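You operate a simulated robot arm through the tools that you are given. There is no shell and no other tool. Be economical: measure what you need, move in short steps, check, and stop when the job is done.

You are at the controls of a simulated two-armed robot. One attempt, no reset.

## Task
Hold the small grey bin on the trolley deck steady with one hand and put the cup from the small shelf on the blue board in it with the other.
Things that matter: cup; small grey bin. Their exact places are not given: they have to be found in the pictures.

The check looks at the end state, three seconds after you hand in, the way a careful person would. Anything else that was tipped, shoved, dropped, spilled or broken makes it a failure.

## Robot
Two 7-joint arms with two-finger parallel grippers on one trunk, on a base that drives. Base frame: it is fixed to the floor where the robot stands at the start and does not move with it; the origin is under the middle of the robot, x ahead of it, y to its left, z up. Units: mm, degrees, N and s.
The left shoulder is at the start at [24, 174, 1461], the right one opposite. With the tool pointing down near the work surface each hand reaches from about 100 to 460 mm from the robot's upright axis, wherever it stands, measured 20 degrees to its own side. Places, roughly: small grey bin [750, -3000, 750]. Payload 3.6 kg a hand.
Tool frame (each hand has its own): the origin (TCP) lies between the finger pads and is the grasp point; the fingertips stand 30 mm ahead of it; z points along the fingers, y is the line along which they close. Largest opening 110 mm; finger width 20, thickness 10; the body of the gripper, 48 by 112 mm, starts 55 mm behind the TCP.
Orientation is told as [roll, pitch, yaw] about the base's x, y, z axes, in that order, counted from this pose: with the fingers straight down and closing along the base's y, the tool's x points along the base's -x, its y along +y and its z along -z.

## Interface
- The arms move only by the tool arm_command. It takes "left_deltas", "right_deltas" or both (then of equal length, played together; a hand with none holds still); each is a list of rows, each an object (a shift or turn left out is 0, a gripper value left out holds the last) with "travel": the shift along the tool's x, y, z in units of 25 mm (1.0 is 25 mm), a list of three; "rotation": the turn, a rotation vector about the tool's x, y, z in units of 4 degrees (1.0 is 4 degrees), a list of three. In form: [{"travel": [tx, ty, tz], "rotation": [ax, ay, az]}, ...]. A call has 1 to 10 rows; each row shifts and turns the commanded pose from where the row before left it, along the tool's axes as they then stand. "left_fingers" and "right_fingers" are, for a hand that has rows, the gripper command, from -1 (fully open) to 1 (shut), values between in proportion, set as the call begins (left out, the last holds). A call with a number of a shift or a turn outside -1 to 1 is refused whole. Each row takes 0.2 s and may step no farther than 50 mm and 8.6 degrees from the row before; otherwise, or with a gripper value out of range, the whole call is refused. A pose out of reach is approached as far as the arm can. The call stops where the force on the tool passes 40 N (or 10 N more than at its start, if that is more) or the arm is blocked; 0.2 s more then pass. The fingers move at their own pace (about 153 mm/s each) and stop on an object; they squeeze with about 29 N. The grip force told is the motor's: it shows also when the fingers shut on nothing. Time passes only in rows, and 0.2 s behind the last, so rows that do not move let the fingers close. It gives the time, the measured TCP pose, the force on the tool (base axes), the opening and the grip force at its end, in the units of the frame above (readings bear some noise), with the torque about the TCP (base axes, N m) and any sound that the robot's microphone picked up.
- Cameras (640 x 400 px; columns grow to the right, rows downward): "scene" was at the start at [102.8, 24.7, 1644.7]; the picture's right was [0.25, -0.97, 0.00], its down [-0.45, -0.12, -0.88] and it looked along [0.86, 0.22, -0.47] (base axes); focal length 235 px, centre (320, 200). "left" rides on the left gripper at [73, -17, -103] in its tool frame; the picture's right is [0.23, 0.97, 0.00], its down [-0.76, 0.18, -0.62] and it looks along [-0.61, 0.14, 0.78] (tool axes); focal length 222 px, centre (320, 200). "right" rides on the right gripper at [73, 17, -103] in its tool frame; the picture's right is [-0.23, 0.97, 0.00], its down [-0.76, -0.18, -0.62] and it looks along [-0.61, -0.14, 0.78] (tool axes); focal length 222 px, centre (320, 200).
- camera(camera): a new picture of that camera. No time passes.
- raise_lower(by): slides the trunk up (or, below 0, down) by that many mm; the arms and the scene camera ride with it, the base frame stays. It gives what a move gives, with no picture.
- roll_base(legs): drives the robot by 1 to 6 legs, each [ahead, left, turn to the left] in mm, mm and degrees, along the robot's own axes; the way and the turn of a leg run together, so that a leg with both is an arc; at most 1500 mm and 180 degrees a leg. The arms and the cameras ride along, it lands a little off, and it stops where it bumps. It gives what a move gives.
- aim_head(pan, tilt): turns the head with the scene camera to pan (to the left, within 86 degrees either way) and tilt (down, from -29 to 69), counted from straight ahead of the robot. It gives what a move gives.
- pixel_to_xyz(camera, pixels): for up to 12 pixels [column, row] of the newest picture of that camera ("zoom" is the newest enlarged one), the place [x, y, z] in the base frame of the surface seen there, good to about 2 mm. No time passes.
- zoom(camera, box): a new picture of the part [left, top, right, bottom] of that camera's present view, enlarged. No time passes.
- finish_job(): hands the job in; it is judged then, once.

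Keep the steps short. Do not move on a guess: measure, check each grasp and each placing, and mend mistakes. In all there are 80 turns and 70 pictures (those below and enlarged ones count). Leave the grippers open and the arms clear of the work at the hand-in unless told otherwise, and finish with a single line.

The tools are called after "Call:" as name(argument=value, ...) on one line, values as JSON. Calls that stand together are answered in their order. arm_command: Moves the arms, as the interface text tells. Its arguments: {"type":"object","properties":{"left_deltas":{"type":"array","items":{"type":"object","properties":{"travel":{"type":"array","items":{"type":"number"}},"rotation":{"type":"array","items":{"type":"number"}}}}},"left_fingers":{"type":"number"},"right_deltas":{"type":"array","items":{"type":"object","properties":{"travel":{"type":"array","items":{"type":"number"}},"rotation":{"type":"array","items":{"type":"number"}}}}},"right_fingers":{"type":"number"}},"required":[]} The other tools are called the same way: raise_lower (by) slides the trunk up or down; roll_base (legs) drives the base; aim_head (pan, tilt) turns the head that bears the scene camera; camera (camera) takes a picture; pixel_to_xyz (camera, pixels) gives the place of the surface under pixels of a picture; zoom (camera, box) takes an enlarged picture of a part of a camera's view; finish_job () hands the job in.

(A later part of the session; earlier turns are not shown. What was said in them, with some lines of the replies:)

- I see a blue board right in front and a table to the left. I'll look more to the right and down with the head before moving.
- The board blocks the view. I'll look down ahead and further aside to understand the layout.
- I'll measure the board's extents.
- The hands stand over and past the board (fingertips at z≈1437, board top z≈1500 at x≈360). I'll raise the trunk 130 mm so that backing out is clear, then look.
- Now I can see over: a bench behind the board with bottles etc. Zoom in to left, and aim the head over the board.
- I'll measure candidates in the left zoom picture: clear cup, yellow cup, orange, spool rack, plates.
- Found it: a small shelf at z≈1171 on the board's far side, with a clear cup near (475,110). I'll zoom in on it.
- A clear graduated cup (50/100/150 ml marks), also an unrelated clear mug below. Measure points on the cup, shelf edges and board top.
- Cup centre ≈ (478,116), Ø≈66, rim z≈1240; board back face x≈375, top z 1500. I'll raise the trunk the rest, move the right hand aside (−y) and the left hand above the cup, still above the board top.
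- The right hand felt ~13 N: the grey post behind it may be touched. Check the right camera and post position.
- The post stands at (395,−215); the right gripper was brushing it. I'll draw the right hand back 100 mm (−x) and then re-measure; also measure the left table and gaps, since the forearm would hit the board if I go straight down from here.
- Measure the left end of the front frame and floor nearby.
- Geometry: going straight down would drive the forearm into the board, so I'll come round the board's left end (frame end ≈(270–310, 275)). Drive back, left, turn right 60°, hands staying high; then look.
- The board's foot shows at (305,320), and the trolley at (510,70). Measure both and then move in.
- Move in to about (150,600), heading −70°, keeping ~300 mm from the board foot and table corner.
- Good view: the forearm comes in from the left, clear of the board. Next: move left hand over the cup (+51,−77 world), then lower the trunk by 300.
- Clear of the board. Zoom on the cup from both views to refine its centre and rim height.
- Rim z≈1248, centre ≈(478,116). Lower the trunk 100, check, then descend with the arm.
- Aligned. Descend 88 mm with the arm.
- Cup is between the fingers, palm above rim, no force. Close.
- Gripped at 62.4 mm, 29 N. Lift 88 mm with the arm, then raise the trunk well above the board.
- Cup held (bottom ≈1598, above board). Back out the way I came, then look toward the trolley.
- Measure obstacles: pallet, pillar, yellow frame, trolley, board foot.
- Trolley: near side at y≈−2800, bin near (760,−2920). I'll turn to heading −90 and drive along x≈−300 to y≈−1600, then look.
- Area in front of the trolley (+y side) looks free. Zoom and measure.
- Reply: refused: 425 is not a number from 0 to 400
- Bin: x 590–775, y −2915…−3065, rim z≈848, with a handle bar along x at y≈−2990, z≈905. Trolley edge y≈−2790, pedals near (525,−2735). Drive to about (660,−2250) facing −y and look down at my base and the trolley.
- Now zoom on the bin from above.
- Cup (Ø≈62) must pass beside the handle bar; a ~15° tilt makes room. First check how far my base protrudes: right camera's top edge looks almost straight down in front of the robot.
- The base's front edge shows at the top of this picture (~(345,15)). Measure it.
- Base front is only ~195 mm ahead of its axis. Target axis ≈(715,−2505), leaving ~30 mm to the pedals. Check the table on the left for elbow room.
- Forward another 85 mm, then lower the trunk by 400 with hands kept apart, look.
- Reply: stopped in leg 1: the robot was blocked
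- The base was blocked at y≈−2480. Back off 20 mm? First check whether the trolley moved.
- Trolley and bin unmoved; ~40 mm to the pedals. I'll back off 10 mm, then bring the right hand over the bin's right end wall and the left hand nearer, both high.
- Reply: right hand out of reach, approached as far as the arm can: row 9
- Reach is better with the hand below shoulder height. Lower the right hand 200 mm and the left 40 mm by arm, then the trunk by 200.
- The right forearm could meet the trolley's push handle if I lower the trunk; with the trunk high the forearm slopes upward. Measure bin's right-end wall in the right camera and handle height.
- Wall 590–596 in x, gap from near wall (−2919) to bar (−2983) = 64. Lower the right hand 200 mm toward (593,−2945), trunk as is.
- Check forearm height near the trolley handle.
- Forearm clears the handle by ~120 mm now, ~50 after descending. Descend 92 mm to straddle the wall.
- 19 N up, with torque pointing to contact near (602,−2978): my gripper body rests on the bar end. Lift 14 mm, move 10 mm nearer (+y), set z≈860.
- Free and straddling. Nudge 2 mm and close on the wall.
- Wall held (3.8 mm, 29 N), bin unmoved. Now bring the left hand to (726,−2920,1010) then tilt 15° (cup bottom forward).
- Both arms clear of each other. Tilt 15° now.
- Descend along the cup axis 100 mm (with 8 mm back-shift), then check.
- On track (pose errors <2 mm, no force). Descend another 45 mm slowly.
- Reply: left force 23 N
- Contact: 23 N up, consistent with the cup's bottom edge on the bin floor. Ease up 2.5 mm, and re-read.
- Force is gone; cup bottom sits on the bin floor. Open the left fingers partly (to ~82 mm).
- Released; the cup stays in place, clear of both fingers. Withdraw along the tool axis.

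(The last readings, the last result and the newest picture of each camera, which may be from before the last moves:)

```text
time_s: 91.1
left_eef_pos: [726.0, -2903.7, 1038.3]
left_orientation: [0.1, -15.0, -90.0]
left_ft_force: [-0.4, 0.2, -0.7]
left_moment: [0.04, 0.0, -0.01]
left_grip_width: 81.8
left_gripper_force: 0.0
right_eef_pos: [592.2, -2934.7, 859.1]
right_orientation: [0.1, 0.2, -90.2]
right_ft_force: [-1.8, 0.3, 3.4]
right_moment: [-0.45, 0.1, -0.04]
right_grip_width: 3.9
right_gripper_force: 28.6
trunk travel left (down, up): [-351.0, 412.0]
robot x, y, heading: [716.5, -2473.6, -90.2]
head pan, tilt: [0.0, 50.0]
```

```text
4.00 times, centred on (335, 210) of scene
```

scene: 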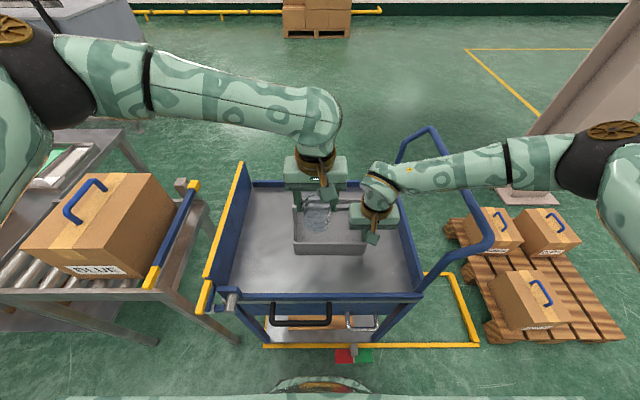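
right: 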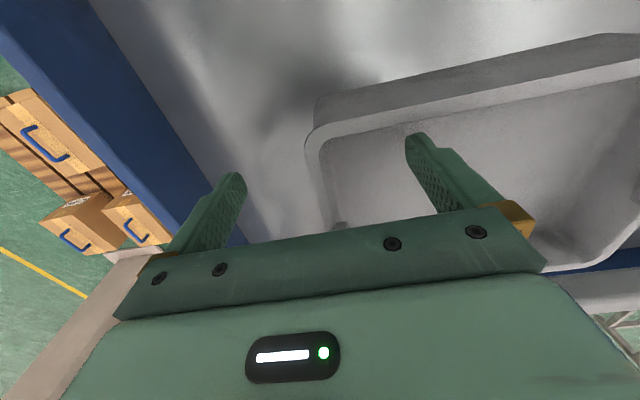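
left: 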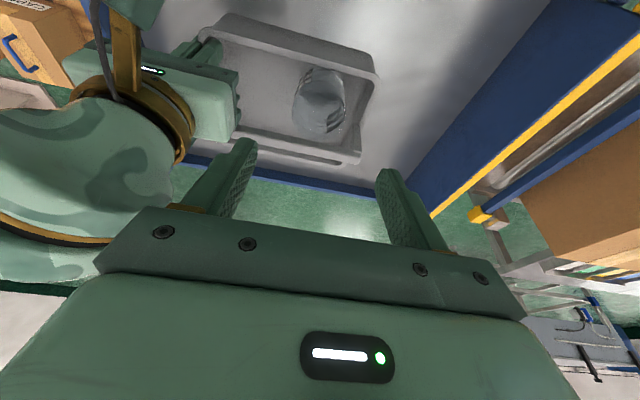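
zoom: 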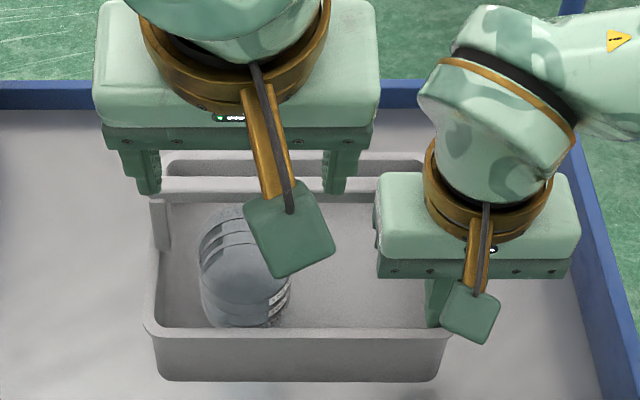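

Cup is in the bin, standing with a slight lean. Move the left hand up a little more, then open the right hand and lift it straight up.

Call:
arm_command(left_deltas=[{"travel": [0, 0.3, -1]}, {"travel": [0, 0.5, -1]}, {"travel": [0, 0.5, -1]}, {"travel": [0, 0, 0]}], left_fingers=-1)

Call:
arm_command(right_deltas=[{"travel": [0, 0, 0]}, {"travel": [0, 0, 0]}, {"travel": [0, 0, 0]}], right_fingers=-0.4)

Call:
arm_command(right_deltas=[{"travel": [0, 0, -0.3]}, {"travel": [0, 0, -0.5]}, {"travel": [0, 0, -0.8]}, {"travel": [0, 0, -1]}, {"travel": [0, 0, -1]}, {"travel": [0, 0, -1]}, {"travel": [0, 0, -1]}, {"travel": [0, 0, -1]}, {"travel": [0, 0, -1]}])

Call:
zoom(camera="scene", box=[250, 150, 430, 270])

Call:
pixel_to_xyz(camera="zoom", pixels=[[220, 335], [220, 370], [160, 320], [400, 340], [320, 335], [220, 240], [260, 300]])

```text
time_s: 92.1
left_eef_pos: [758.1, -2885.4, 1108.9]
left_orientation: [-0.1, -15.0, -90.1]
left_ft_force: [-0.8, -1.0, -0.1]
left_moment: [-0.03, -0.01, -0.01]
left_grip_width: 110.0
left_gripper_force: 0.1
right_eef_pos: [592.9, -2934.1, 859.6]
right_orientation: [0.1, 0.2, -90.2]
right_ft_force: [-1.6, 1.8, 3.0]
right_moment: [0.06, 0.08, -0.06]
right_grip_width: 3.6
right_gripper_force: 28.6
trunk travel left (down, up): [-351.0, 412.0]
robot x, y, heading: [717.6, -2471.2, -90.1]
head pan, tilt: [0.0, 50.0]
```

```text
time_s: 92.9
left_eef_pos: [758.1, -2885.3, 1107.4]
left_orientation: [-0.1, -15.0, -90.2]
left_ft_force: [-0.4, -1.0, 1.3]
left_moment: [0.02, 0.01, -0.01]
left_grip_width: 110.1
left_gripper_force: 0.1
right_eef_pos: [592.6, -2935.5, 859.3]
right_orientation: [0.0, 0.2, -90.2]
right_ft_force: [-0.9, 0.2, -0.2]
right_moment: [0.02, -0.03, 0.02]
right_grip_width: 76.9
right_gripper_force: 0.1
trunk travel left (down, up): [-351.0, 412.0]
robot x, y, heading: [714.5, -2469.7, -90.0]
head pan, tilt: [0.0, 50.0]
```

```text
time_s: 94.9
left_eef_pos: [758.8, -2885.5, 1110.5]
left_orientation: [-0.1, -15.0, -90.2]
left_ft_force: [0.0, -0.8, 0.0]
left_moment: [-0.02, 0.01, 0.0]
left_grip_width: 109.8
left_gripper_force: 0.1
right_eef_pos: [592.6, -2935.2, 1050.7]
right_orientation: [0.2, 0.2, -90.3]
right_ft_force: [-0.9, -0.7, -0.1]
right_moment: [0.01, -0.01, -0.03]
right_grip_width: 76.9
right_gripper_force: 0.1
trunk travel left (down, up): [-351.0, 412.0]
robot x, y, heading: [715.2, -2475.6, -90.2]
head pan, tilt: [0.0, 50.0]
```

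```text
3.33 times, centred on (340, 210) of scene
```

zoom: 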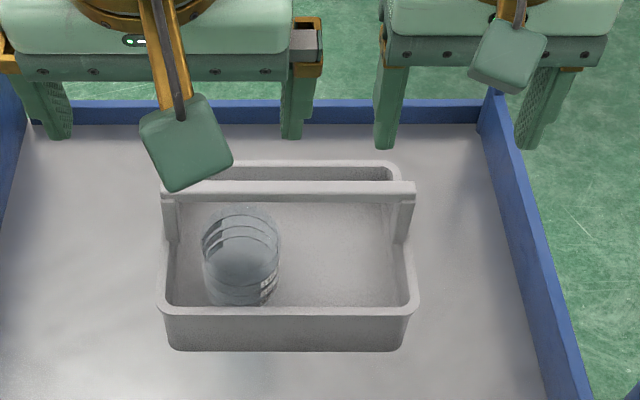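

```text
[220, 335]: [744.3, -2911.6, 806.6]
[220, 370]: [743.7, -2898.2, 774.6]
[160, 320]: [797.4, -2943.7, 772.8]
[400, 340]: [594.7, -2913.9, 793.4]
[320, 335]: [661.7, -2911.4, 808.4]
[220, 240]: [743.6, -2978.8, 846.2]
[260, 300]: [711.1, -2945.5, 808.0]
```

Cup stands in the bin, bin in place. Open the right hand fully, raise the trunk 200 mm, back off 150 mm, and take one last look.

Call:
arm_command(right_deltas=[{"travel": [0, 0, -0.5]}, {"travel": [0, 0, 0]}], right_fingers=-1)

Call:
raise_lower(by=200)

Call:
roll_base(legs=[[-150, 0, 0]])

Call:
camera(camera="scene")

Call:
zoom(camera="scene", box=[260, 110, 400, 200])

```text
time_s: 95.5
left_eef_pos: [759.2, -2886.3, 1109.0]
left_orientation: [0.1, -15.0, -90.1]
left_ft_force: [0.5, 0.7, -0.1]
left_moment: [-0.01, 0.02, -0.01]
left_grip_width: 110.0
left_gripper_force: 0.1
right_eef_pos: [592.4, -2936.4, 1061.7]
right_orientation: [0.1, 0.2, -90.2]
right_ft_force: [0.0, 0.4, -0.2]
right_moment: [0.02, 0.0, 0.01]
right_grip_width: 110.4
right_gripper_force: 0.0
trunk travel left (down, up): [-351.0, 412.0]
robot x, y, heading: [721.2, -2473.0, -89.8]
head pan, tilt: [0.0, 50.0]
```

```text
time_s: 97.7
left_eef_pos: [759.5, -2885.4, 1309.6]
left_orientation: [0.0, -14.9, -90.0]
left_ft_force: [0.1, 0.2, 1.1]
left_moment: [-0.03, 0.0, -0.01]
left_grip_width: 109.9
left_gripper_force: 0.1
right_eef_pos: [592.7, -2935.9, 1262.3]
right_orientation: [0.1, 0.1, -90.2]
right_ft_force: [0.1, -0.1, -0.6]
right_moment: [0.03, 0.01, 0.0]
right_grip_width: 109.8
right_gripper_force: 0.0
trunk travel left (down, up): [-551.0, 212.0]
robot x, y, heading: [720.6, -2472.8, -90.3]
head pan, tilt: [0.0, 50.0]
```

```text
time_s: 99.1
left_eef_pos: [758.6, -2735.9, 1308.4]
left_orientation: [0.0, -15.0, -90.1]
left_ft_force: [-1.0, -0.1, -0.1]
left_moment: [0.0, 0.04, 0.0]
left_grip_width: 110.0
left_gripper_force: 0.1
right_eef_pos: [592.1, -2785.5, 1260.8]
right_orientation: [0.1, 0.2, -90.3]
right_ft_force: [0.5, 1.0, -0.5]
right_moment: [0.02, -0.03, -0.01]
right_grip_width: 110.2
right_gripper_force: 0.1
trunk travel left (down, up): [-551.0, 212.0]
robot x, y, heading: [717.6, -2315.0, -90.2]
head pan, tilt: [0.0, 50.0]
```

```text
5 pictures are left
```

scene: 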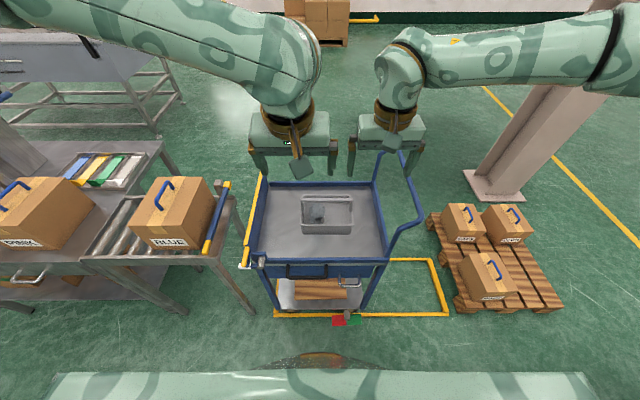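

```text
4.44 times, centred on (330, 155) of scene
```

zoom: 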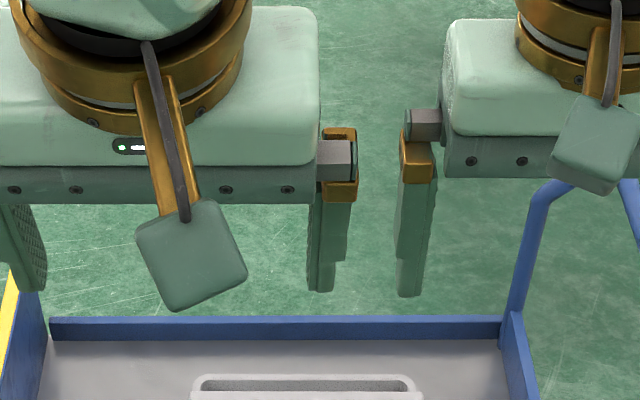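

The cup rests in the bin, the trolley is in place, and both grippers are open and clear. Handing in.

Call:
finish_job()

```text
The job is handed in.
```

The clear graduated cup from the board's shelf now stands, leaning slightly, in the small grey bin, which the right hand held while the left placed it; on the way the right gripper brushed a grey post and the base bumped something at the trolley (bin and trolley edge measured in the same place afterwards).
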